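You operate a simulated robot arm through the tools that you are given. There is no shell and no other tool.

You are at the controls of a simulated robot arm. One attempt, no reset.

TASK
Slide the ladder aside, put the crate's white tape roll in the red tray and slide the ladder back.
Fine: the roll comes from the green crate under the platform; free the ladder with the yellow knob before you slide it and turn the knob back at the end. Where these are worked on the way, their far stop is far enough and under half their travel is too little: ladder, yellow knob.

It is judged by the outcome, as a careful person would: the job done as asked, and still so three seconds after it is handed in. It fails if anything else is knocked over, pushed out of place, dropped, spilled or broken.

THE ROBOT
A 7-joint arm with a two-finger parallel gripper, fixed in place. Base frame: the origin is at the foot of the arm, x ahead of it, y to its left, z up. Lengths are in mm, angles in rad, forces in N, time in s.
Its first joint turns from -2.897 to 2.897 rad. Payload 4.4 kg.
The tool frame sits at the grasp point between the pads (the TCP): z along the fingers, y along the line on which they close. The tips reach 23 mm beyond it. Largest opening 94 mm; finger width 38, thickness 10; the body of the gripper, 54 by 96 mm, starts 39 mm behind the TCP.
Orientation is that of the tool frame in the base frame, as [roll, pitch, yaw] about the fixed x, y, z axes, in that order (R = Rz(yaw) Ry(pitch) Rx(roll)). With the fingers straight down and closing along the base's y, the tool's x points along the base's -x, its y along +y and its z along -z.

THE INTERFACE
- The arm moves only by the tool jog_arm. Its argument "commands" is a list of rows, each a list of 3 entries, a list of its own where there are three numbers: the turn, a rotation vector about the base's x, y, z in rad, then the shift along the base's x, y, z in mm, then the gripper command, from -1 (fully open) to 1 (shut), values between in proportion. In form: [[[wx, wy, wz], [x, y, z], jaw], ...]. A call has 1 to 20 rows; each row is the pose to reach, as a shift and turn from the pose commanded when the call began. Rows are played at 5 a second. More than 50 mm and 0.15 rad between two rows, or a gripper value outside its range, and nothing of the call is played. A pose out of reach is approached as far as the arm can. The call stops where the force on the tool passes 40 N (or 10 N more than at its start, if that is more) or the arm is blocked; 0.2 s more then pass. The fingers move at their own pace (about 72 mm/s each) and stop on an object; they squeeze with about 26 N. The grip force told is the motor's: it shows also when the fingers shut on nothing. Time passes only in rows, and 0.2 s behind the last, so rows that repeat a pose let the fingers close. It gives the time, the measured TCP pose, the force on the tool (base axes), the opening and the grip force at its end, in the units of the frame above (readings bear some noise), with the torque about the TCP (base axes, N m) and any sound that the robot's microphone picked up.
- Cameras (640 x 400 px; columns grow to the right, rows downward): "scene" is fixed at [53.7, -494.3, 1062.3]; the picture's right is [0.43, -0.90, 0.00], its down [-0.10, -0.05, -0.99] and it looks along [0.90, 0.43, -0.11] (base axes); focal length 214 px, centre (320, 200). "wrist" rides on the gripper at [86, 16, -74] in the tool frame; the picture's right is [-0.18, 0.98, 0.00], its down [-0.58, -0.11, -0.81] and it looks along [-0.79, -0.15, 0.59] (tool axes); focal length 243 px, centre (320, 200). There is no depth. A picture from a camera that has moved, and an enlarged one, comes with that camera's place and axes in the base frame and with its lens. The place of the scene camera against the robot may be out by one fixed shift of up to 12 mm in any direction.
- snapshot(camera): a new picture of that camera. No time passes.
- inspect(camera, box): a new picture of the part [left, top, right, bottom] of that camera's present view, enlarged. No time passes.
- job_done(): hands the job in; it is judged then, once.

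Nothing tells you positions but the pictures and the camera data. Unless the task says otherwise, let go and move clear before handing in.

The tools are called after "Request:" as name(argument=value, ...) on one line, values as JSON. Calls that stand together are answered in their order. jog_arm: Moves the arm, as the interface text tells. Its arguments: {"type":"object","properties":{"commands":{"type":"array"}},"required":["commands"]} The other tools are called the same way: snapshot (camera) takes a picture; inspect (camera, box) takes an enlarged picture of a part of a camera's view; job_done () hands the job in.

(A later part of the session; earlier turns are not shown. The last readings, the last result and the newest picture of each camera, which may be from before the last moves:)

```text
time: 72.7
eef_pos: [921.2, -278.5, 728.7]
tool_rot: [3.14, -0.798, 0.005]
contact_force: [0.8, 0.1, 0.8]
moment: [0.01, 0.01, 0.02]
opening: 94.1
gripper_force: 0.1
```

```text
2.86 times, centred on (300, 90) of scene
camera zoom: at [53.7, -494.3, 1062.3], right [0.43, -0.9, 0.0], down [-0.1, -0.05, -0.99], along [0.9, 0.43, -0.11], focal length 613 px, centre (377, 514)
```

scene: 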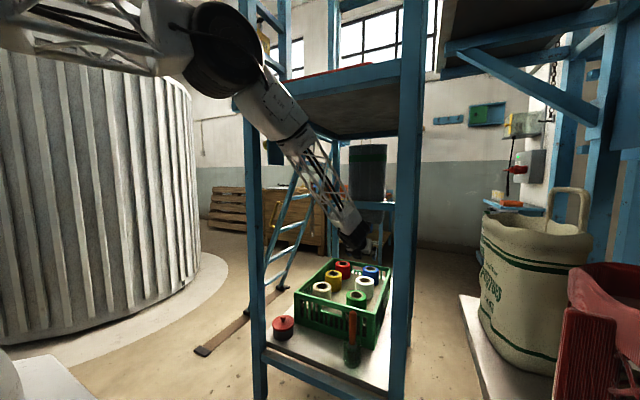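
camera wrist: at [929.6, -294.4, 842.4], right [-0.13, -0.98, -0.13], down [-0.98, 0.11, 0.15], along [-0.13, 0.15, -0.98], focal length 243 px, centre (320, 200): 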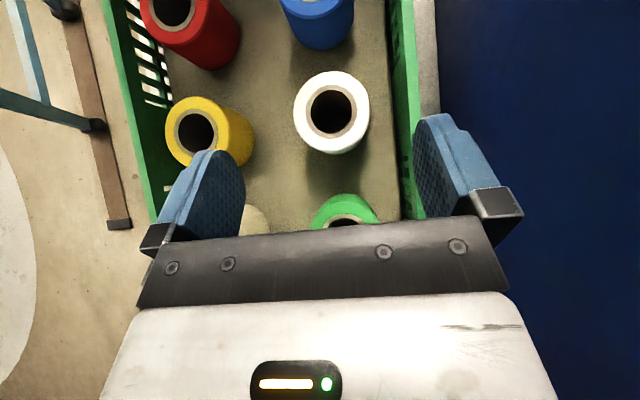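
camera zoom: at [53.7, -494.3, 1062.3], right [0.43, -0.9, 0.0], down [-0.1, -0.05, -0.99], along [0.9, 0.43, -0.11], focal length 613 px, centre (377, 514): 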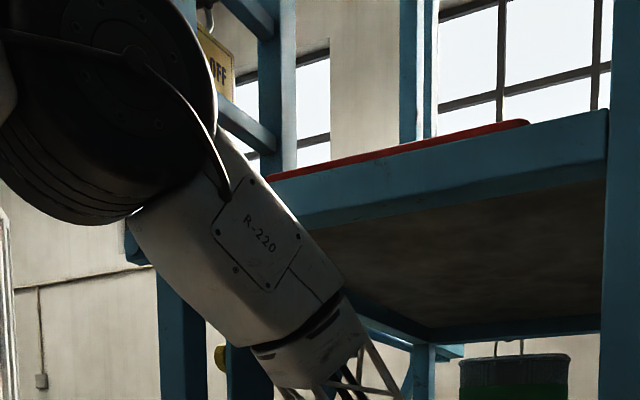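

The roll is confirmed at (985,-279), with 31 mm to the crate wall. I'll descend first, which lowers the forearm away from the deck, then approach along the tool axis with the jaws open.

Request:
jog_arm(commands=[[[0, 0, 0], [-2, 0, -20], -1], [[0, 0, 0], [-4, 0, -40], -1], [[0, 0, 0], [-5, 0, -60], -1], [[0, 0, 0], [-5, 0, -80], -1], [[0, 0, 0], [-5, 0, -86], -1]])

Request:
snapshot(camera="scene")

Request:
snapshot(camera="wrist")

```text
time: 73.9
eef_pos: [914.4, -277.9, 642.7]
tool_rot: [-3.141, -0.8, 0.003]
contact_force: [0.3, -0.8, -0.2]
moment: [0.0, 0.01, 0.01]
opening: 93.9
gripper_force: 0.1
```

```text
taken
```

scene: 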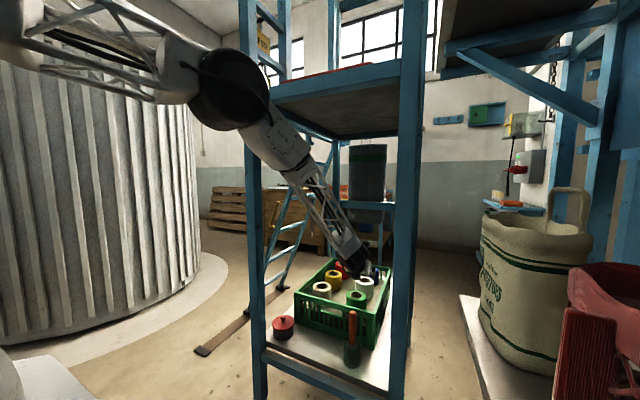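

```text
taken
camera wrist: at [923.2, -293.9, 757.1], right [-0.13, -0.98, -0.13], down [-0.98, 0.11, 0.15], along [-0.13, 0.15, -0.98], focal length 243 px, centre (320, 200)
```

wrist: 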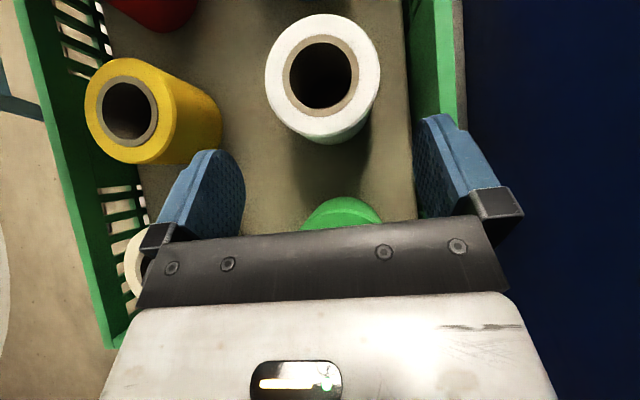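

Everything's aligned and the forearm is well clear. I'll advance along the tool axis to straddle the roll.

Request:
jog_arm(commands=[[[0, 0, 0], [15, 0, -14], -1], [[0, 0, 0], [30, -0.5, -28], -1], [[0, 0, 0], [45, -1, -42], -1], [[0, 0, 0], [57, -1.5, -53], -1], [[0, 0, 0], [67, -1.5, -62], -1], [[0, 0, 0], [67, -1.5, -62], -1]])

Request:
snapshot(camera="wrist")

Request:
inspect(camera="scene", box=[280, 220, 420, 340])

```text
time: 75.3
eef_pos: [980.3, -279.9, 580.4]
tool_rot: [3.141, -0.797, 0.004]
contact_force: [-0.3, -1.0, -0.3]
moment: [-0.02, 0.0, -0.01]
opening: 93.8
gripper_force: 0.2
```

```text
taken
camera wrist: at [989.0, -294.6, 693.6], right [-0.13, -0.98, -0.13], down [-0.98, 0.11, 0.15], along [-0.13, 0.15, -0.98], focal length 243 px, centre (320, 200)
```

wrist: 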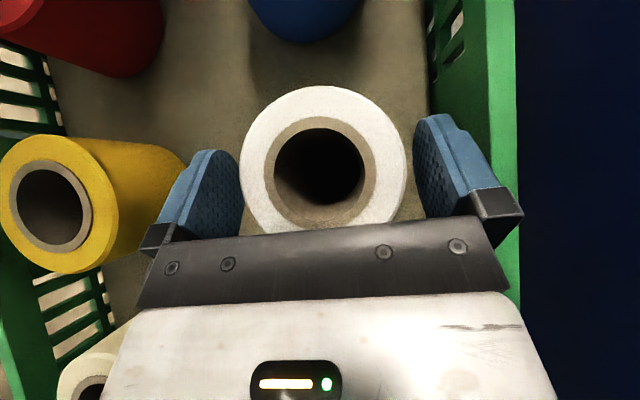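

```text
3.33 times, centred on (350, 280) of scene
camera zoom: at [53.7, -494.3, 1062.3], right [0.43, -0.9, 0.0], down [-0.1, -0.05, -0.99], along [0.9, 0.43, -0.11], focal length 715 px, centre (220, -67)
```

zoom: 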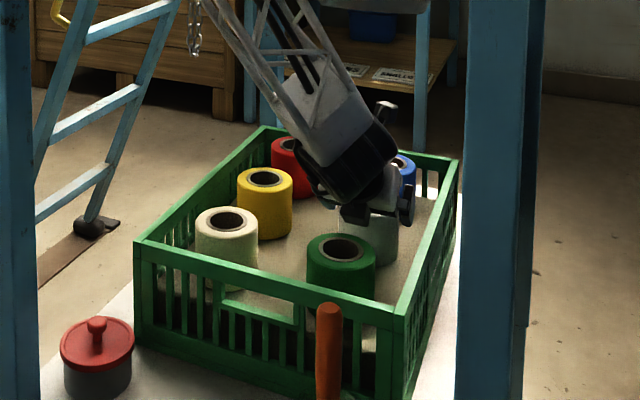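

The roll sits squarely between the pads. I'll advance a few mm and close.

Request:
jog_arm(commands=[[[0, 0, 0], [4, 0, -3], -1], [[0, 0, 0], [8, 0, -6], -1], [[0, 0, 0], [8, 0, -6], -0.5], [[0, 0, 0], [8, 0, -6], 0.2], [[0, 0, 0], [8, 0, -6], 1], [[0, 0, 0], [8, 0, -6], 1]])

Request:
snapshot(camera="wrist")

```text
time: 76.7
eef_pos: [989.8, -277.6, 572.7]
tool_rot: [3.141, -0.798, 0.003]
contact_force: [-0.9, 0.0, -1.0]
moment: [0.0, 0.01, 0.0]
opening: 81.2
gripper_force: 26.4
```

```text
taken
camera wrist: at [997.9, -293.9, 686.4], right [-0.13, -0.98, -0.13], down [-0.98, 0.11, 0.15], along [-0.13, 0.15, -0.98], focal length 243 px, centre (320, 200)
```

wrist: 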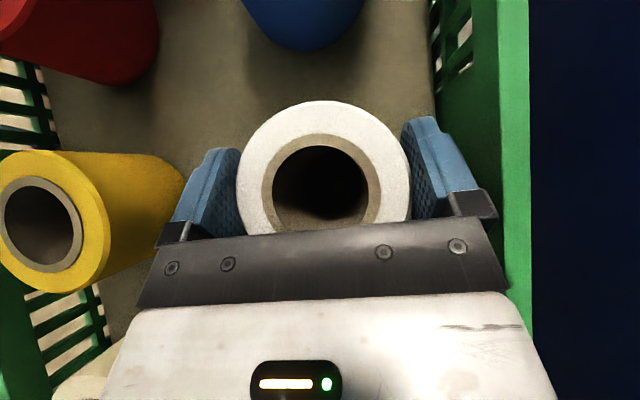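

The white roll is gripped at 81 mm. I'll lift it straight up in stages, watching the forearm against the deck.

Request:
jog_arm(commands=[[[0, 0, 0], [0, 0, 10], 1], [[0, 0, 0], [0, 0, 22], 1], [[0, 0, 0], [0, 0, 36], 1], [[0, 0, 0], [0, 0, 50], 1], [[0, 0, 0], [0, 0, 65], 1]])

Request:
snapshot(camera="scene")

Request:
inspect(camera="scene", box=[280, 220, 420, 340])

Request:
inspect(camera="scene", box=[200, 20, 400, 160])

```text
time: 77.9
eef_pos: [988.7, -278.3, 638.9]
tool_rot: [-3.141, -0.798, 0.003]
contact_force: [-0.5, -0.1, -0.7]
moment: [0.0, -0.02, -0.02]
opening: 81.0
gripper_force: 25.9
```

```text
taken
```

scene: 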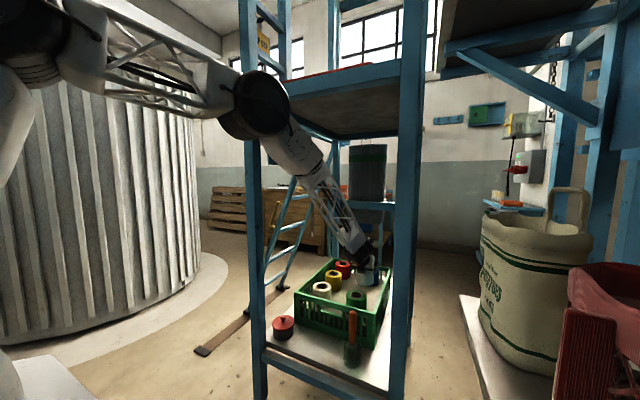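

```text
3.33 times, centred on (350, 280) of scene
camera zoom: at [53.7, -494.3, 1062.3], right [0.43, -0.9, 0.0], down [-0.1, -0.05, -0.99], along [0.9, 0.43, -0.11], focal length 715 px, centre (220, -67)
```

zoom: 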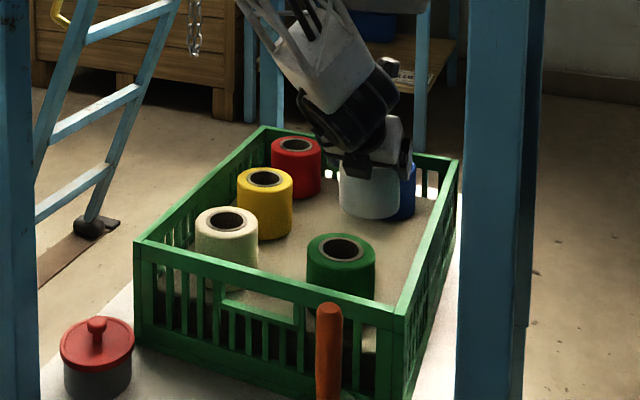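

```text
2.86 times, centred on (300, 90) of scene
camera zoom: at [53.7, -494.3, 1062.3], right [0.43, -0.9, 0.0], down [-0.1, -0.05, -0.99], along [0.9, 0.43, -0.11], focal length 613 px, centre (377, 514)
```

zoom: 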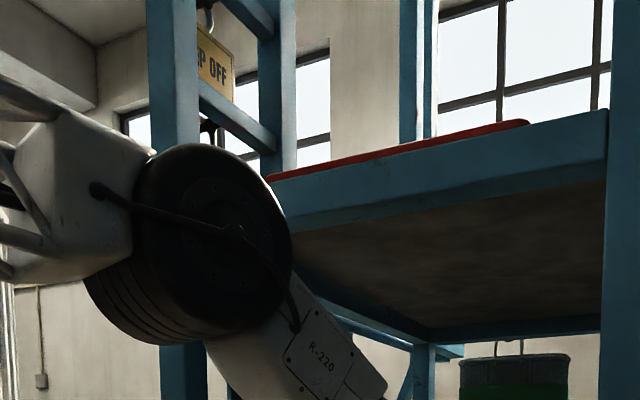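

The roll is out cleanly and the other rolls are undisturbed. I'll lift a little more, then back out while rising gradually.

Request:
jog_arm(commands=[[[0, 0, 0], [0, 0, 14], 1], [[0, 0, 0], [-2, 0, 28], 1], [[0, 0, 0], [-6, 0, 40], 1], [[0, 0, 0], [-20, 3, 48], 1], [[0, 0, 0], [-40, 6, 56], 1], [[0, 0, 0], [-65, 10, 64], 1], [[0, 0, 0], [-90, 15, 72], 1]])

Request:
snapshot(camera="scene")

Request:
inspect(camera="scene", box=[280, 200, 420, 340])

```text
time: 79.5
eef_pos: [898.9, -262.6, 711.3]
tool_rot: [3.14, -0.797, 0.004]
contact_force: [0.5, 0.2, -1.7]
moment: [0.01, 0.0, 0.03]
opening: 81.0
gripper_force: 26.3
```

```text
taken
```

scene: 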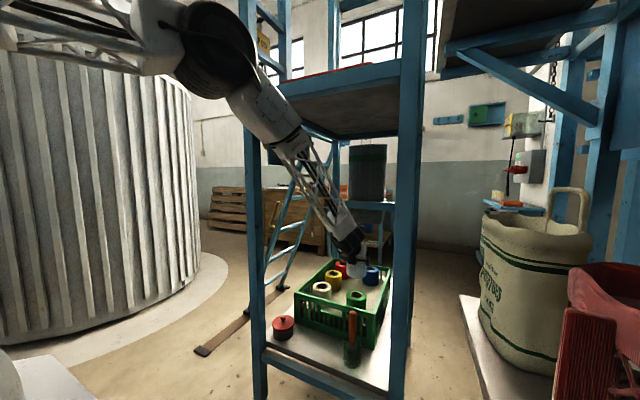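

```text
2.86 times, centred on (350, 270) of scene
camera zoom: at [53.7, -494.3, 1062.3], right [0.43, -0.9, 0.0], down [-0.1, -0.05, -0.99], along [0.9, 0.43, -0.11], focal length 613 px, centre (234, 0)
```

zoom: 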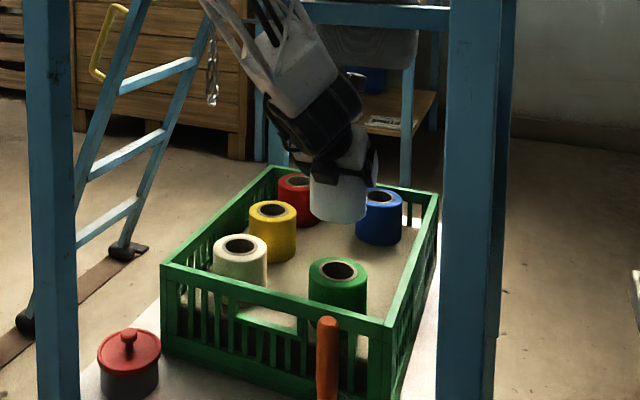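

I'll continue backing out of the bay over the near rim, still pitched.

Request:
jog_arm(commands=[[[0, 0, 0], [-25, 6, 8], 1], [[0, 0, 0], [-55, 15, 16], 1], [[0, 0, 0], [-85, 25, 24], 1], [[0, 0, 0], [-115, 34, 30], 1], [[0, 0, 0], [-145, 44, 30], 1], [[0, 0, 0], [-175, 54, 30], 1], [[0, 0, 0], [-190, 58, 30], 1]])

Request:
snapshot(camera="scene")

Request:
snapshot(camera="wrist")

```text
time: 81.1
eef_pos: [706.7, -205.7, 740.0]
tool_rot: [3.139, -0.799, 0.003]
contact_force: [-0.1, -0.7, -1.1]
moment: [0.01, -0.01, 0.03]
opening: 81.0
gripper_force: 26.2
```

```text
taken
```

scene: 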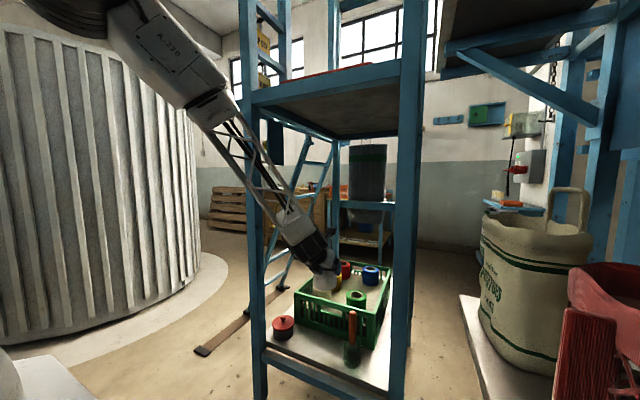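

```text
taken
camera wrist: at [715.3, -220.5, 854.6], right [-0.13, -0.98, -0.13], down [-0.98, 0.11, 0.15], along [-0.13, 0.15, -0.98], focal length 243 px, centre (320, 200)
```

wrist: 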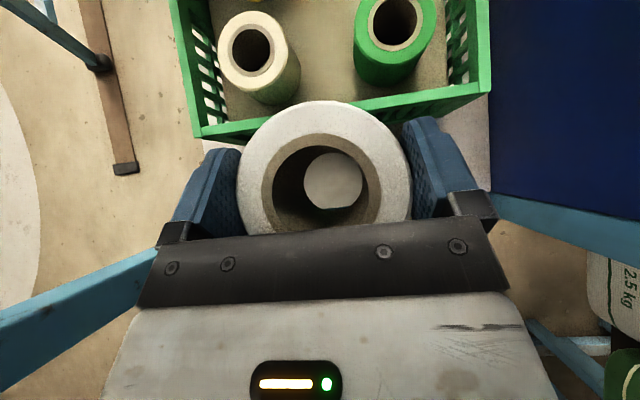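

The roll is held upright. I'll withdraw to the front while easing the pitch to vertical.

Request:
jog_arm(commands=[[[0, 0, 0], [-25, 0, 3], 1], [[0, 0.1, 0], [-55, 0, 6], 1], [[0, 0.2, 0], [-90, 0, 10], 1], [[0, 0.3, 0], [-125, 0, 14], 1], [[0, 0.4, 0], [-160, 0, 20], 1], [[0, 0.5, 0], [-195, 0, 26], 1], [[0, 0.6, 0], [-230, 0, 32], 1], [[0, 0.7, 0], [-265, 0, 38], 1], [[0, 0.8, 0], [-300, 0, 45], 1], [[0, 0.8, 0], [-325, 0, 50], 1]])

Request:
snapshot(camera="scene")

```text
time: 83.3
eef_pos: [384.4, -206.5, 791.3]
tool_rot: [-3.141, 0.003, 0.003]
contact_force: [0.0, -0.5, -0.8]
moment: [-0.01, -0.02, 0.02]
opening: 81.3
gripper_force: 25.8
```

```text
taken
```

scene: 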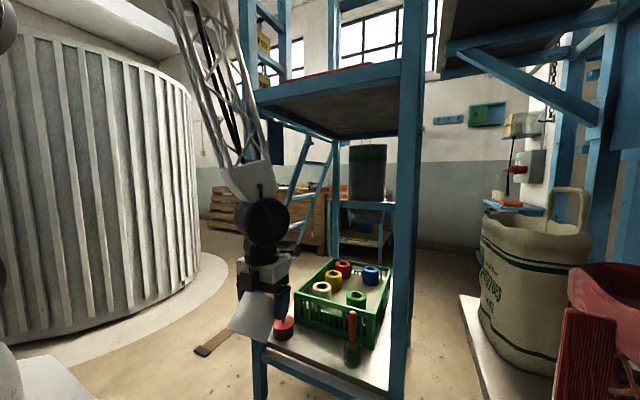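

The roll is out in front. I'll rise straight up in front of the platform to above deck height.

Request:
jog_arm(commands=[[[0, 0, 0], [-10, 0, 40], 1], [[0, 0, 0], [-20, 0, 80], 1], [[0, 0, 0], [-25, 0, 122], 1], [[0, 0, 0], [-25, 0, 164], 1], [[0, 0, 0], [-25, 0, 206], 1], [[0, 0, 0], [-25, 0, 248], 1], [[0, 0, 0], [-25, 0, 290], 1], [[0, 0, 0], [-25, 0, 332], 1], [[0, 0, 0], [-25, 0, 374], 1], [[0, 0, 0], [-25, 0, 416], 1], [[0, 0, 0], [-25, 0, 458], 1], [[0, 0, 0], [-25, 0, 500], 1], [[0, 0, 0], [-25, 0, 542], 1], [[0, 0, 0], [-25, 0, 584], 1], [[0, 0, 0], [-25, 0, 626], 1], [[0, 0, 0], [-25, 0, 668], 1], [[0, 0, 0], [-25, 0, 710], 1], [[0, 0, 0], [-25, 0, 740], 1]])

Request:
snapshot(camera="scene")

Request:
snapshot(camera="wrist")

```text
time: 87.1
eef_pos: [360.3, -204.6, 1532.3]
tool_rot: [-3.141, 0.002, 0.002]
contact_force: [-0.1, 0.1, -0.8]
moment: [0.05, -0.05, -0.03]
opening: 81.1
gripper_force: 26.0
```

```text
taken
```

scene: 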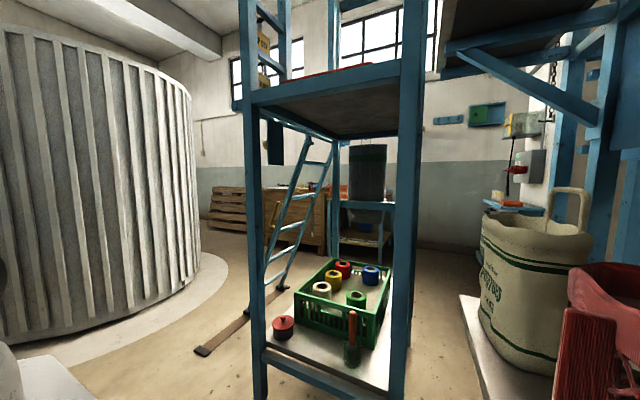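

```text
taken
camera wrist: at [447.3, -221.4, 1606.0], right [-0.18, -0.98, 0.0], down [-0.58, 0.11, 0.81], along [-0.79, 0.15, -0.59], focal length 243 px, centre (320, 200)
```

wrist: 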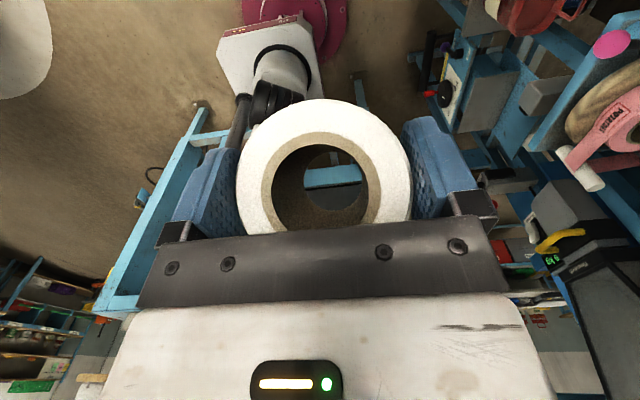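

I'm above deck height. I'll pitch the roll upright again by tilting the tool 0.8 rad forward, still in front of the posts, to look down over the tray.

Request:
jog_arm(commands=[[[0, -0.1, 0], [12, -2, 2], 1], [[0, -0.2, 0], [24, -4, 4], 1], [[0, -0.3, 0], [36, -6, 6], 1], [[0, -0.4, 0], [48, -8, 8], 1], [[0, -0.5, 0], [60, -10, 10], 1], [[0, -0.6, 0], [72, -12, 12], 1], [[0, -0.7, 0], [84, -14, 14], 1], [[0, -0.8, 0], [96, -16, 16], 1]])

Request:
snapshot(camera="wrist")

Request:
snapshot(camera="scene")

```text
time: 88.9
eef_pos: [465.2, -218.8, 1543.3]
tool_rot: [-3.135, -0.792, 0.013]
contact_force: [-0.4, 0.0, -1.8]
moment: [0.02, -0.01, 0.03]
opening: 81.2
gripper_force: 25.7
```

```text
taken
camera wrist: at [474.1, -235.5, 1657.2], right [-0.11, -0.98, -0.14], down [-0.98, 0.09, 0.15], along [-0.14, 0.15, -0.98], focal length 243 px, centre (320, 200)
```

wrist: 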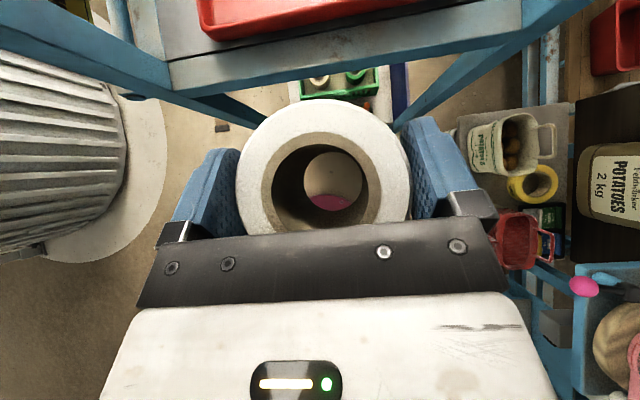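

```text
taken
```

scene: 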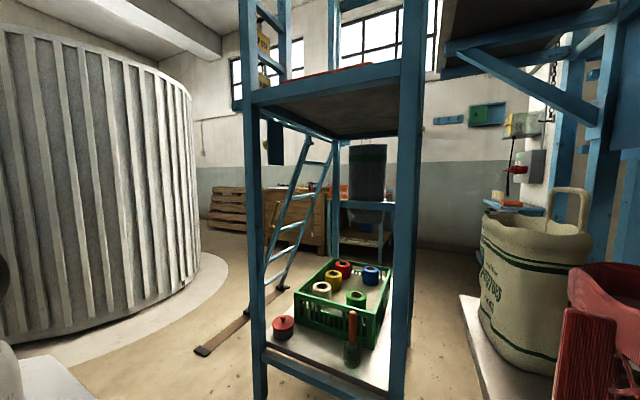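

The deck front edge is at x≈590 and z≈1320, with the red tray just behind it and no front rail. I'll move forward to see the whole tray.

Request:
jog_arm(commands=[[[0, 0, 0], [30, 0, 5], 1], [[0, 0, 0], [60, 0, 10], 1], [[0, 0, 0], [90, 0, 12], 1], [[0, 0, 0], [120, -4, 12], 1]])

Request:
snapshot(camera="wrist")

```text
time: 89.9
eef_pos: [575.3, -223.8, 1557.7]
tool_rot: [3.139, -0.8, 0.004]
contact_force: [0.2, -0.6, -0.8]
moment: [-0.02, 0.0, 0.01]
opening: 81.1
gripper_force: 25.6
```

```text
taken
camera wrist: at [583.1, -241.0, 1670.7], right [-0.13, -0.98, -0.13], down [-0.98, 0.11, 0.15], along [-0.13, 0.15, -0.98], focal length 243 px, centre (320, 200)
```

wrist: 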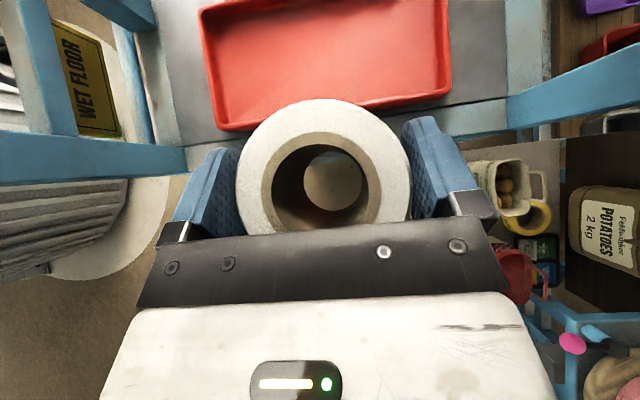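

The tray spans about x 653–806 and y -66 to -366. I'll centre the roll over it at about (728,-216) and look again before lowering.

Request:
jog_arm(commands=[[[0, 0, 0], [35, 2, -5], 1], [[0, 0, 0], [75, 4, -15], 1], [[0, 0, 0], [115, 6, -30], 1], [[0, 0, 0], [153, 8, -50], 1], [[0, 0, 0], [153, 8, -70], 1]])

Request:
snapshot(camera="wrist")

Request:
snapshot(camera="scene")

```text
time: 91.1
eef_pos: [731.8, -218.9, 1486.8]
tool_rot: [3.141, -0.799, 0.003]
contact_force: [-0.1, -0.2, -1.4]
moment: [-0.02, 0.0, 0.0]
opening: 81.2
gripper_force: 25.6
```

```text
taken
camera wrist: at [739.1, -234.3, 1601.1], right [-0.13, -0.98, -0.13], down [-0.98, 0.11, 0.15], along [-0.13, 0.15, -0.98], focal length 243 px, centre (320, 200)
```

wrist: 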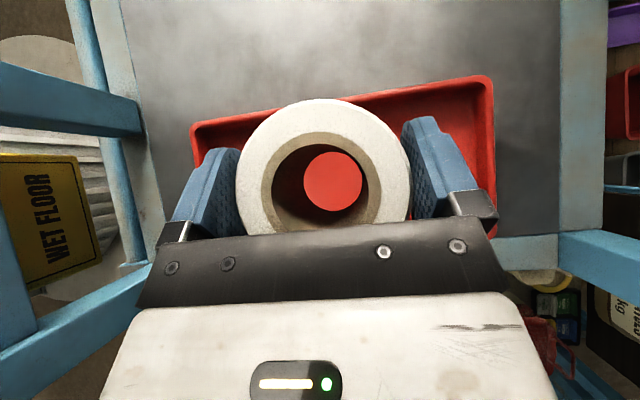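

```text
taken
```

scene: 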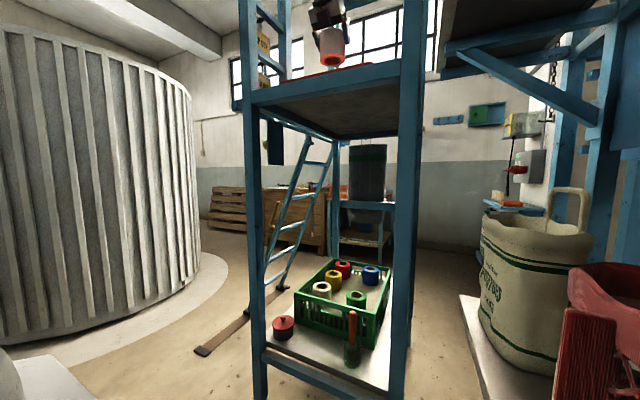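

I'm centred over the tray. I'll lower towards its floor.

Request:
jog_arm(commands=[[[0, 0, 0], [-3, 1, -18], 1], [[0, 0, 0], [-5, 2, -36], 1], [[0, 0, 0], [-5, 2, -52], 1], [[0, 0, 0], [-5, 2, -62], 1], [[0, 0, 0], [-5, 2, -68], 1]])

Request:
inspect(camera="scene", box=[260, 0, 420, 100])

Request:
snapshot(camera="wrist")

```text
time: 92.3
eef_pos: [725.1, -216.5, 1420.7]
tool_rot: [3.14, -0.799, 0.004]
contact_force: [0.0, 0.4, 0.3]
moment: [0.02, 0.03, -0.02]
opening: 81.0
gripper_force: 26.0
```

```text
4.00 times, centred on (340, 50) of scene
camera zoom: at [53.7, -494.3, 1062.3], right [0.43, -0.9, 0.0], down [-0.1, -0.05, -0.99], along [0.9, 0.43, -0.11], focal length 858 px, centre (240, 800)
```

zoom: 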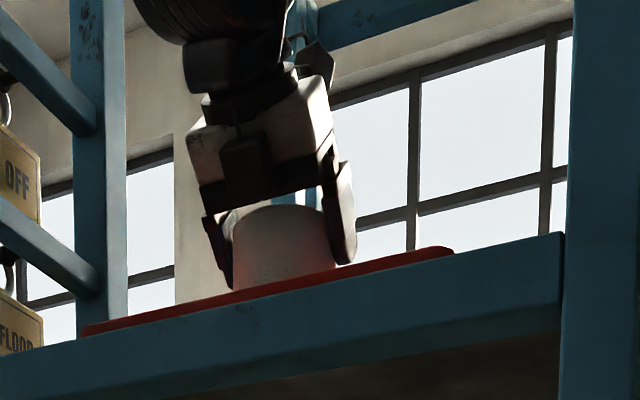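

```text
taken
camera wrist: at [733.4, -232.1, 1534.8], right [-0.12, -0.98, -0.13], down [-0.98, 0.11, 0.15], along [-0.13, 0.15, -0.98], focal length 243 px, centre (320, 200)
```

wrist: 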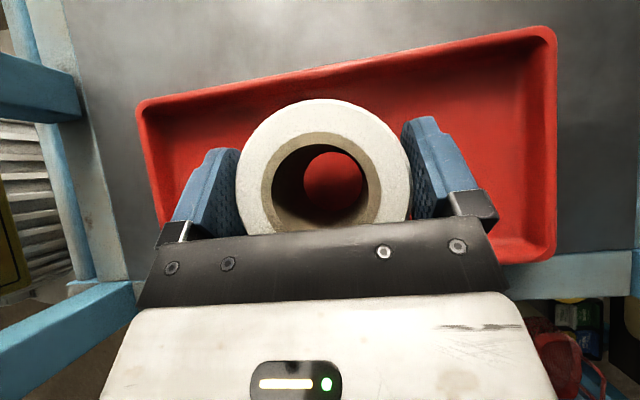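

Request:
jog_arm(commands=[[[0, 0, 0], [0, 0, -4], 1], [[0, 0, 0], [0, 0, -8], 1], [[0, 0, 0], [0, 0, -12], 1]])

Request:
jog_arm(commands=[[[0, 0, 0], [0, 0, -2], 1], [[0, 0, 0], [0, 0, -4], 1], [[0, 0, 0], [0, 0, -4], 1]])

```text
time: 93.1
eef_pos: [725.3, -217.3, 1411.0]
tool_rot: [3.14, -0.798, 0.003]
contact_force: [-0.1, -0.1, -1.5]
moment: [0.03, -0.02, -0.02]
opening: 81.2
gripper_force: 26.4
```

```text
time: 93.9
eef_pos: [723.1, -216.9, 1406.8]
tool_rot: [-3.141, -0.796, 0.004]
contact_force: [0.0, -1.0, -0.1]
moment: [0.01, -0.01, 0.02]
opening: 81.1
gripper_force: 25.9
```

Request:
jog_arm(commands=[[[0, 0, 0], [0, 0, -2], 1], [[0, 0, 0], [0, 0, -4], 1], [[0, 0, 0], [0, 0, -4], 1]])

Request:
jog_arm(commands=[[[0, 0, 0], [0, 0, -2], 1], [[0, 0, 0], [0, 0, -4], 1], [[0, 0, 0], [0, 0, -4], 1]])

Request:
inspect(camera="scene", box=[260, 0, 420, 100])

```text
time: 94.7
eef_pos: [724.4, -213.5, 1402.1]
tool_rot: [3.139, -0.797, 0.004]
contact_force: [-0.1, -0.1, -0.8]
moment: [0.04, 0.0, 0.03]
opening: 80.8
gripper_force: 26.2
```

```text
time: 95.5
eef_pos: [722.4, -215.5, 1399.2]
tool_rot: [3.139, -0.802, 0.005]
contact_force: [-1.9, 2.2, 27.0]
moment: [-0.04, 0.22, -0.16]
opening: 81.4
gripper_force: 26.1
```

```text
4.00 times, centred on (340, 50) of scene
camera zoom: at [53.7, -494.3, 1062.3], right [0.43, -0.9, 0.0], down [-0.1, -0.05, -0.99], along [0.9, 0.43, -0.11], focal length 858 px, centre (240, 800)
```

zoom: 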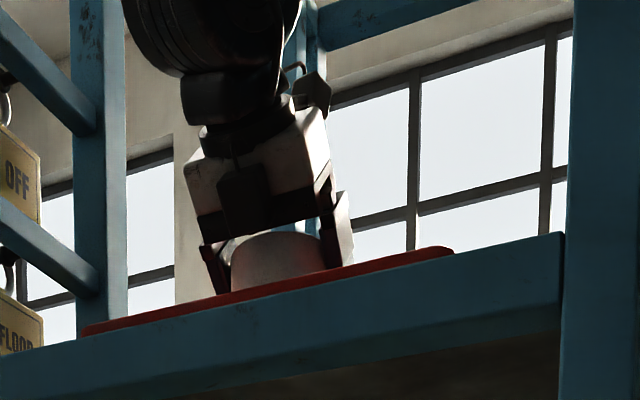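

The roll has touched the tray floor. I'll relieve it slightly, open, and retreat along the tool axis.

Request:
jog_arm(commands=[[[0, 0, 0], [0, 0, 1.5], 1], [[0, 0, 0], [0, 0, 1.5], 0], [[0, 0, 0], [0, 0, 1.5], -1], [[0, 0, 0], [0, 0, 1.5], -1], [[0, 0, 0], [-7, 0, 9], -1], [[0, 0, 0], [-21, 0, 23], -1], [[0, 0, 0], [-43, 0, 43], -1], [[0, 0, 0], [-70, 0, 70], -1], [[0, 0, 0], [-100, 0, 100], -1]])

Request:
snapshot(camera="wrist")

Request:
inspect(camera="scene", box=[260, 0, 420, 100])

```text
time: 97.5
eef_pos: [625.3, -216.0, 1497.5]
tool_rot: [3.14, -0.798, 0.003]
contact_force: [-0.4, -0.4, -0.1]
moment: [0.02, 0.02, 0.01]
opening: 94.0
gripper_force: 0.1
```

```text
taken
camera wrist: at [632.9, -231.5, 1610.8], right [-0.13, -0.98, -0.13], down [-0.98, 0.11, 0.15], along [-0.13, 0.15, -0.98], focal length 243 px, centre (320, 200)
```

wrist: 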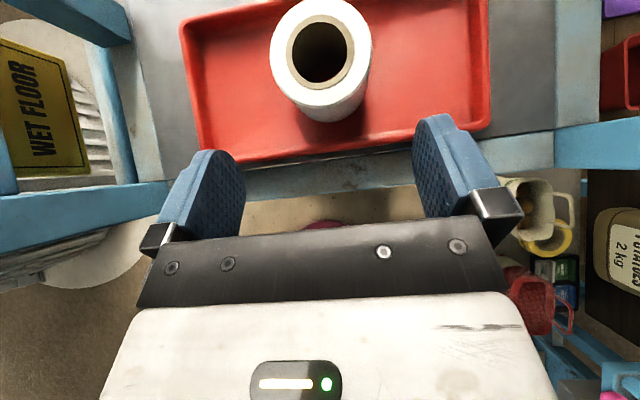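

```text
4.00 times, centred on (340, 50) of scene
camera zoom: at [53.7, -494.3, 1062.3], right [0.43, -0.9, 0.0], down [-0.1, -0.05, -0.99], along [0.9, 0.43, -0.11], focal length 858 px, centre (240, 800)
```

zoom: 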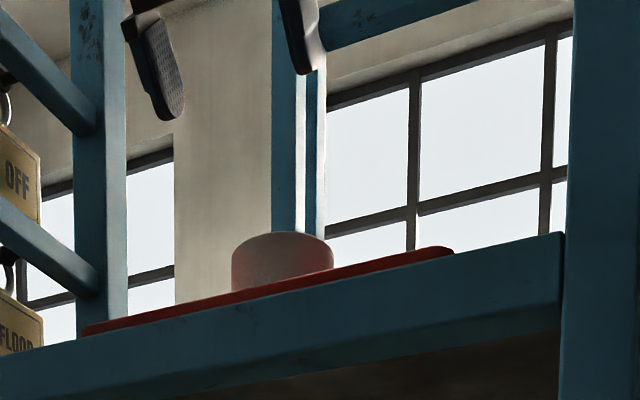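

The white roll stands upright in the red tray. I'll withdraw, unwind the wrist and return to the ladder side.

Request:
jog_arm(commands=[[[0, 0, 0], [-35, 0, 10], -1], [[0, 0.1, 0], [-75, 0, 20], -1], [[0, 0.2, 0], [-115, 2, 25], -1], [[0, 0.3, 0], [-150, 4, 25], -1], [[0, 0.4, 0], [-180, 6, 25], -1], [[0, 0.5, 0], [-210, 8, 25], -1], [[0, 0.6, 0], [-235, 10, 25], -1], [[0, 0.7, 0], [-255, 12, 25], -1], [[0, 0.8, 0], [-270, 12, 25], -1]])

Request:
jog_arm(commands=[[[0, 0, 0.13], [0, 0, -40], -1], [[0, 0, 0.26], [0, 0, -82], -1], [[0, 0, 0.39], [0, 0, -124], -1], [[0, 0, 0.52], [0, 0, -166], -1], [[0, 0, 0.65], [0, 0, -208], -1], [[0, 0, 0.78], [0, 0, -250], -1], [[0, 0, 0.91], [0, 0, -292], -1], [[0, 0, 1.04], [0, 0, -334], -1], [[0, 0, 1.17], [0, 0, -376], -1], [[0, 0, 1.3], [0, 0, -418], -1], [[0, 0, 1.43], [0, 0, -460], -1], [[0, 0, 1.57], [0, 0, -502], -1], [[0, 0, 1.7], [0, 0, -544], -1], [[0, 0, 1.83], [0, 0, -576], -1]])

Request:
snapshot(camera="scene")

```text
time: 99.5
eef_pos: [352.0, -202.5, 1522.7]
tool_rot: [-3.14, 0.002, 0.003]
contact_force: [0.3, -0.5, -0.1]
moment: [-0.04, -0.01, 0.02]
opening: 93.9
gripper_force: 0.1
```

```text
time: 102.5
eef_pos: [353.1, -205.9, 948.3]
tool_rot: [-3.14, 0.001, 1.833]
contact_force: [-1.6, -0.7, -0.4]
moment: [-0.01, -0.03, 0.0]
opening: 93.9
gripper_force: 0.0
```

```text
taken
```

scene: 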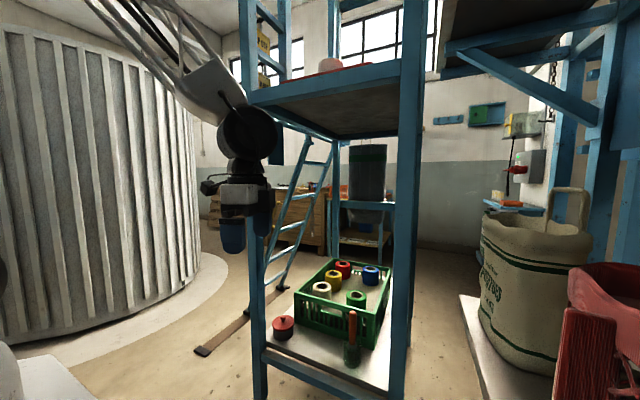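

Next I'll swing round to the left side in front of the post, finishing the unwind.

Request:
jog_arm(commands=[[[0, 0, 0.12], [0, 40, 0], -1], [[0, 0, 0.24], [5, 82, 0], -1], [[0, 0, 0.36], [10, 124, 0], -1], [[0, 0, 0.48], [15, 166, 0], -1], [[0, 0, 0.6], [20, 208, 0], -1], [[0, 0, 0.72], [30, 250, 0], -1], [[0, 0, 0.84], [40, 292, 0], -1], [[0, 0, 0.96], [55, 334, 0], -1], [[0, 0, 1.08], [70, 376, 0], -1], [[0, 0, 1.2], [95, 416, 0], -1], [[0, 0, 1.308], [120, 456, 0], -1], [[0, 0, 1.308], [150, 496, 0], -1], [[0, 0, 1.308], [180, 530, 0], -1], [[0, 0, 1.308], [204, 556, 0], -1]])

Request:
snapshot(camera="scene")

```text
time: 105.5
eef_pos: [560.7, 352.3, 946.1]
tool_rot: [-3.14, 0.002, 3.141]
contact_force: [-1.0, 0.6, 0.5]
moment: [0.0, 0.0, 0.0]
opening: 93.8
gripper_force: 0.1
```

```text
taken
```

scene: 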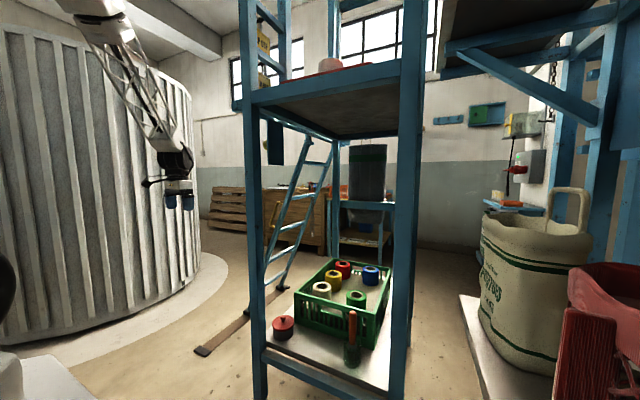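

I'm back at the same staging pose as before. I'll reverse the earlier motion to the handle-gripping orientation.

Request:
jog_arm(commands=[[[0.0423, -0.1171, -0.0251], [38, 3, -8], -0.5], [[0.0846, -0.2342, -0.0502], [76, 6, -18], -0.2], [[0.127, -0.3513, -0.0753], [116, 9, -28], 0.1], [[0.1693, -0.4684, -0.1004], [156, 12, -38], 0.1], [[0.2117, -0.5856, -0.1256], [196, 15, -48], 0.1], [[0.254, -0.7027, -0.1507], [236, 18, -58], 0.1], [[0.2963, -0.8198, -0.1758], [276, 21, -68], 0.1], [[0.3387, -0.9369, -0.2009], [316, 25, -78], 0.1], [[0.381, -1.054, -0.226], [356, 28, -88], 0.1]])

Request:
snapshot(camera="wrist")

```text
time: 107.5
eef_pos: [912.6, 378.6, 852.1]
tool_rot: [2.349, 0.863, 2.413]
contact_force: [1.3, 0.8, 2.0]
moment: [-0.11, 0.13, -0.02]
opening: 42.4
gripper_force: 0.0
```

```text
taken
camera wrist: at [807.2, 416.9, 827.8], right [0.15, 0.79, 0.59], down [-0.43, -0.49, 0.76], along [0.89, -0.37, 0.26], focal length 243 px, centre (320, 200)
```

wrist: 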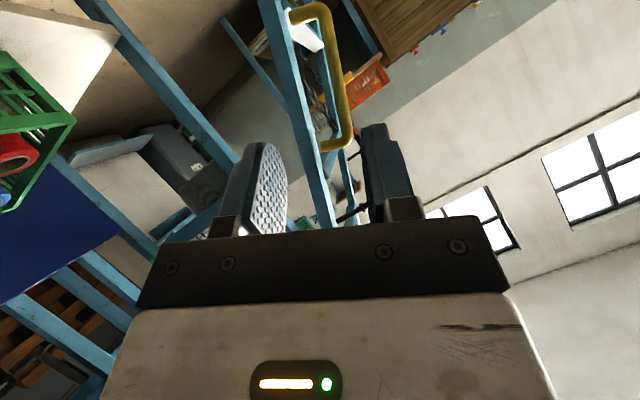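

Request:
jog_arm(commands=[[[0, 0, 0], [0, 0, 0], 0.1], [[0, 0, 0], [0, 0, 0], 0.1]])

Request:
snapshot(camera="wrist")

```text
time: 108.1
eef_pos: [912.8, 381.0, 855.8]
tool_rot: [2.39, 0.929, 2.494]
contact_force: [-0.3, -0.4, -0.3]
moment: [0.04, -0.03, 0.0]
opening: 42.4
gripper_force: 0.0
```

```text
taken
camera wrist: at [807.1, 413.2, 824.6], right [0.09, 0.83, 0.55], down [-0.43, -0.47, 0.77], along [0.9, -0.31, 0.32], focal length 243 px, centre (320, 200)
```

wrist: 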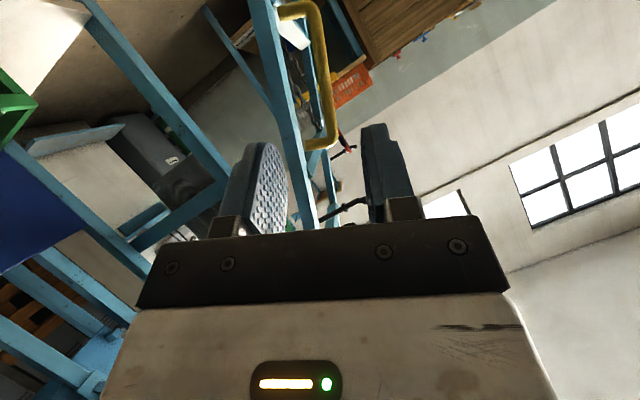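

The orientation is matched. I'll advance towards the handle and check before engaging.

Request:
jog_arm(commands=[[[0, 0, 0], [40, -2, 0], 0.1], [[0, 0, 0], [80, -5, 0], 0.1], [[0, 0, 0], [120, -8, 0], 0.1], [[0, 0, 0], [160, -10, 0], 0.1], [[0, 0, 0], [195, -11, 0], 0.1], [[0, 0, 0], [195, -11, 0], 0.1]])

Request:
snapshot(camera="wrist")

```text
time: 109.5
eef_pos: [1108.0, 368.5, 856.8]
tool_rot: [2.39, 0.928, 2.495]
contact_force: [0.1, 0.8, -0.1]
moment: [0.03, 0.02, -0.02]
opening: 42.4
gripper_force: 0.1
```

```text
taken
camera wrist: at [1001.7, 401.0, 826.3], right [0.09, 0.83, 0.55], down [-0.43, -0.47, 0.77], along [0.9, -0.31, 0.32], focal length 243 px, centre (320, 200)
```

wrist: 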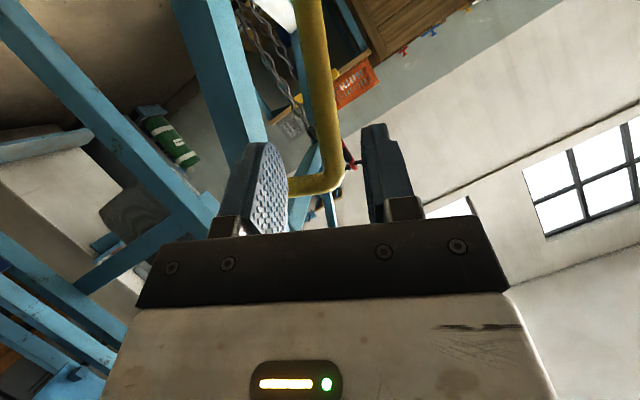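

Request:
jog_arm(commands=[[[0, 0, 0], [30, 0, 0], 0.1], [[0, 0, 0], [55, 0, 0], 0.1], [[0, 0, 0], [72, 0, 0], 0.1], [[0, 0, 0], [80, 0, 0], 0.1], [[0, 0, 0], [80, 0, 0], 0.6], [[0, 0, 0], [80, 0, 0], 1], [[0, 0, 0], [80, 0, 0], 1]])

Request:
snapshot(camera="wrist")

```text
time: 111.1
eef_pos: [1188.6, 368.9, 856.1]
tool_rot: [2.392, 0.929, 2.499]
contact_force: [5.4, 12.3, -10.4]
moment: [-2.0, -0.05, 0.03]
opening: 18.3
gripper_force: 45.1
```

```text
taken
camera wrist: at [1082.8, 401.5, 826.0], right [0.09, 0.83, 0.55], down [-0.43, -0.46, 0.77], along [0.9, -0.31, 0.31], focal length 243 px, centre (320, 200)
```

wrist: 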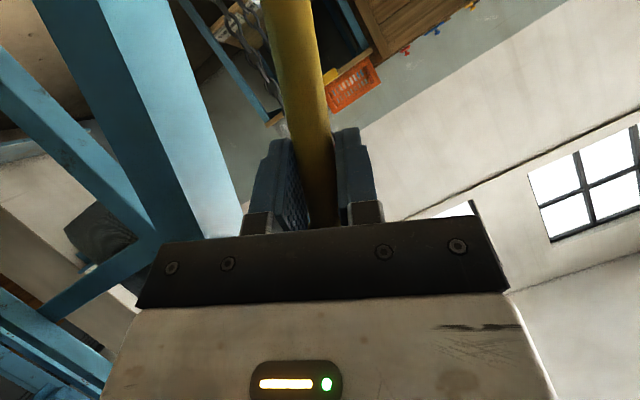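

The bar is gripped again. I'll pull the ladder back in -x at the gentle pace.

Request:
jog_arm(commands=[[[0, 0, 0], [-6, 0, 0], 1], [[0, 0, 0], [-14, 0, 0], 1], [[0, 0, 0], [-22, 0, 0], 1], [[0, 0, 0], [-30, 0, 0], 1], [[0, 0, 0], [-38, 0, 0], 1], [[0, 0, 0], [-46, 0, 0], 1], [[0, 0, 0], [-54, 0, 0], 1], [[0, 0, 0], [-62, 0, 0], 1], [[0, 0, 0], [-70, 0, 0], 1], [[0, 0, 0], [-78, 0, 0], 1], [[0, 0, 0], [-86, 0, 0], 1], [[0, 0, 0], [-94, 0, 0], 1], [[0, 0, 0], [-102, 0, 0], 1], [[0, 0, 0], [-110, 0, 0], 1]])

Request:
snapshot(camera="scene")

```text
time: 114.1
eef_pos: [1078.4, 370.2, 857.3]
tool_rot: [2.39, 0.929, 2.496]
contact_force: [4.9, 23.2, -29.1]
moment: [-1.55, 0.17, -0.06]
opening: 18.7
gripper_force: 45.1
out of reach, approached as far as the arm can: row 12
```

```text
taken
```

scene: 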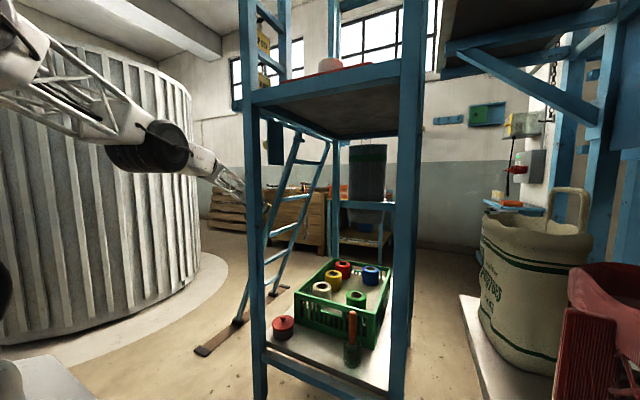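

It's moving back well. I'll relieve the small side load and continue.

Request:
jog_arm(commands=[[[0, 0, 0], [-4, 1, -1], 1], [[0, 0, 0], [-12, 1, -2], 1], [[0, 0, 0], [-20, 1, -2], 1], [[0, 0, 0], [-28, 1, -2], 1], [[0, 0, 0], [-36, 1, -2], 1], [[0, 0, 0], [-44, 1, -2], 1], [[0, 0, 0], [-52, 1, -2], 1], [[0, 0, 0], [-60, 1, -2], 1], [[0, 0, 0], [-68, 1, -2], 1], [[0, 0, 0], [-76, 1, -2], 1], [[0, 0, 0], [-84, 1, -2], 1], [[0, 0, 0], [-92, 1, -2], 1], [[0, 0, 0], [-100, 1, -2], 1]])

```text
time: 116.9
eef_pos: [980.0, 369.5, 857.6]
tool_rot: [2.385, 0.93, 2.494]
contact_force: [4.1, -7.8, 14.1]
moment: [-2.05, 1.04, 0.4]
opening: 18.1
gripper_force: 45.2
```

Request:
jog_arm(commands=[[[0, 0, 0], [-6, 0, 1], 1], [[0, 0, 0], [-14, 0, 1], 1], [[0, 0, 0], [-22, 0, 1], 1], [[0, 0, 0], [-30, 0, 1], 1], [[0, 0, 0], [-38, 0, 1], 1], [[0, 0, 0], [-46, 0, 1], 1], [[0, 0, 0], [-54, 0, 1], 1], [[0, 0, 0], [-62, 0, 1], 1], [[0, 0, 0], [-70, 0, 1], 1], [[0, 0, 0], [-78, 0, 1], 1], [[0, 0, 0], [-86, 0, 1], 1], [[0, 0, 0], [-94, 0, 1], 1], [[0, 0, 0], [-100, 0, 1], 1]])

Request:
snapshot(camera="scene")

```text
time: 119.7
eef_pos: [880.4, 371.1, 857.1]
tool_rot: [2.39, 0.93, 2.495]
contact_force: [3.9, -16.6, -6.7]
moment: [-1.94, -0.15, -0.15]
opening: 18.6
gripper_force: 45.1
```

```text
taken
```

scene: 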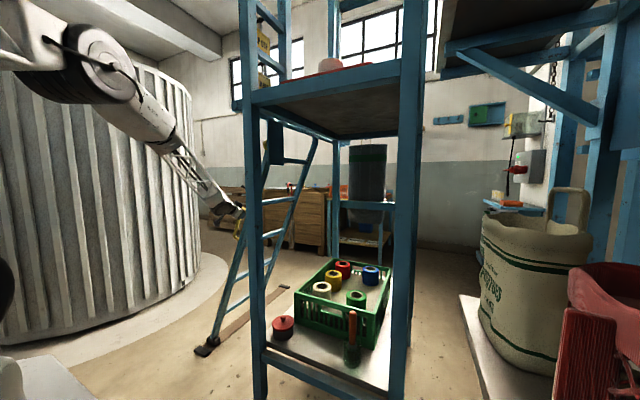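

Nearly home. I'll pull slowly to the near stop, expected around x≈865.

Request:
jog_arm(commands=[[[0, 0, 0], [-4, 0, 0], 1], [[0, 0, 0], [-8, 0, 0], 1], [[0, 0, 0], [-12, 0, 0], 1], [[0, 0, 0], [-15, 0, 0], 1], [[0, 0, 0], [-18, 0, 0], 1], [[0, 0, 0], [-21, 0, 0], 1], [[0, 0, 0], [-21, 0, 0], 1]])

Request:
inspect(camera="scene", box=[180, 200, 340, 400])

```text
time: 120.7
eef_pos: [865.3, 370.2, 857.3]
tool_rot: [2.389, 0.931, 2.494]
contact_force: [16.5, -3.4, -3.9]
moment: [-2.1, -0.17, -0.01]
opening: 18.6
gripper_force: 44.6
stopped in row 5: the force on the tool passed its limit at 67 N (the readings are from after the stop); the commanded pose is now the measured one
```

```text
2.00 times, centred on (260, 300) of scene
camera zoom: at [53.7, -494.3, 1062.3], right [0.43, -0.9, 0.0], down [-0.1, -0.05, -0.99], along [0.9, 0.43, -0.11], focal length 429 px, centre (440, 0)
```

zoom: 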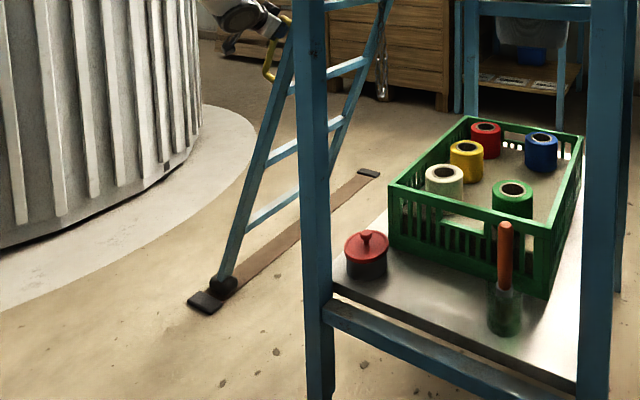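

The ladder is back against its original stop at x=865. I'll release the handle, back off and turn the tool towards the knob, pointing along -y with the camera down.

Request:
jog_arm(commands=[[[0, 0, 0], [0, 0, 0], 0.6], [[0, 0, 0], [0, 0, 0], 0.1], [[0, 0, 0], [0, 0, 0], 0.1], [[0, 0, 0], [-20, 0, 0], 0.1], [[0, 0, 0], [-50, 0, 0], 0.1], [[0, 0, 0], [-90, 2, 0], 0.1], [[0, 0, 0], [-110, 4, 0], 0.1]])

Request:
jog_arm(commands=[[[-0.0554, -0.0048, -0.1243], [-5, -3, 14], -0.28], [[-0.1108, -0.0095, -0.2486], [-10, -6, 28], -0.28], [[-0.1662, -0.0143, -0.3729], [-15, -9, 42], -0.28], [[-0.2215, -0.0191, -0.4972], [-20, -12, 56], -0.28], [[-0.2769, -0.0238, -0.6215], [-25, -15, 70], -0.28], [[-0.3323, -0.0286, -0.7458], [-30, -18, 85], -0.28], [[-0.3877, -0.0334, -0.8702], [-35, -21, 100], -0.28], [[-0.4431, -0.0382, -0.9945], [-40, -24, 115], -0.28], [[-0.4985, -0.0429, -1.1188], [-45, -28, 130], -0.28], [[-0.5538, -0.0477, -1.2431], [-50, -32, 145], -0.28], [[-0.6092, -0.0525, -1.3674], [-50, -36, 160], -0.28], [[-0.6646, -0.0572, -1.4917], [-50, -40, 175], -0.28], [[-0.72, -0.062, -1.616], [-50, -44, 193], -0.28], [[-0.72, -0.062, -1.616], [-50, -44, 193], -0.28]])

Request:
snapshot(camera="wrist")

Request:
snapshot(camera="scene")

```text
time: 122.3
eef_pos: [756.3, 372.0, 855.9]
tool_rot: [2.388, 0.928, 2.493]
contact_force: [0.8, 1.3, -0.3]
moment: [-0.02, 0.03, -0.02]
opening: 42.4
gripper_force: 0.1
```

```text
time: 125.5
eef_pos: [700.8, 327.3, 1078.4]
tool_rot: [2.143, 1.533, 0.57]
contact_force: [-1.1, -0.4, -1.1]
moment: [-0.06, 0.02, -0.02]
opening: 59.9
gripper_force: 0.2
out of reach, approached as far as the arm can: row 13
stopped in row 14: the arm was blocked; the commanded pose is now the measured one
```

```text
taken
camera wrist: at [722.0, 403.6, 994.1], right [0.98, -0.01, 0.22], down [-0.12, 0.79, 0.59], along [-0.18, -0.61, 0.78], focal length 243 px, centre (320, 200)
```

wrist: 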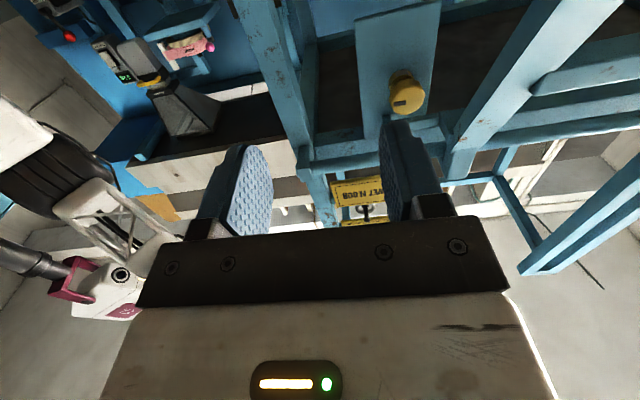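

```text
taken
```

scene: 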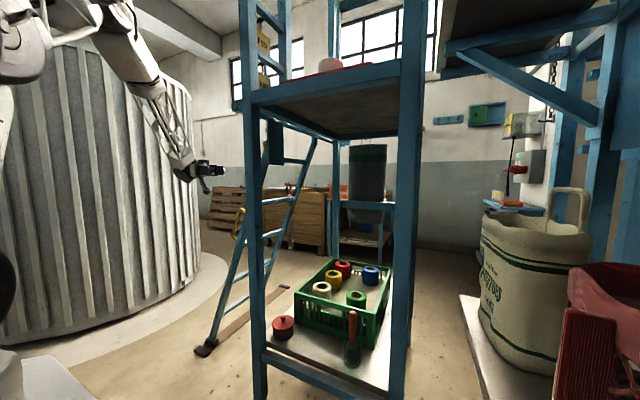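

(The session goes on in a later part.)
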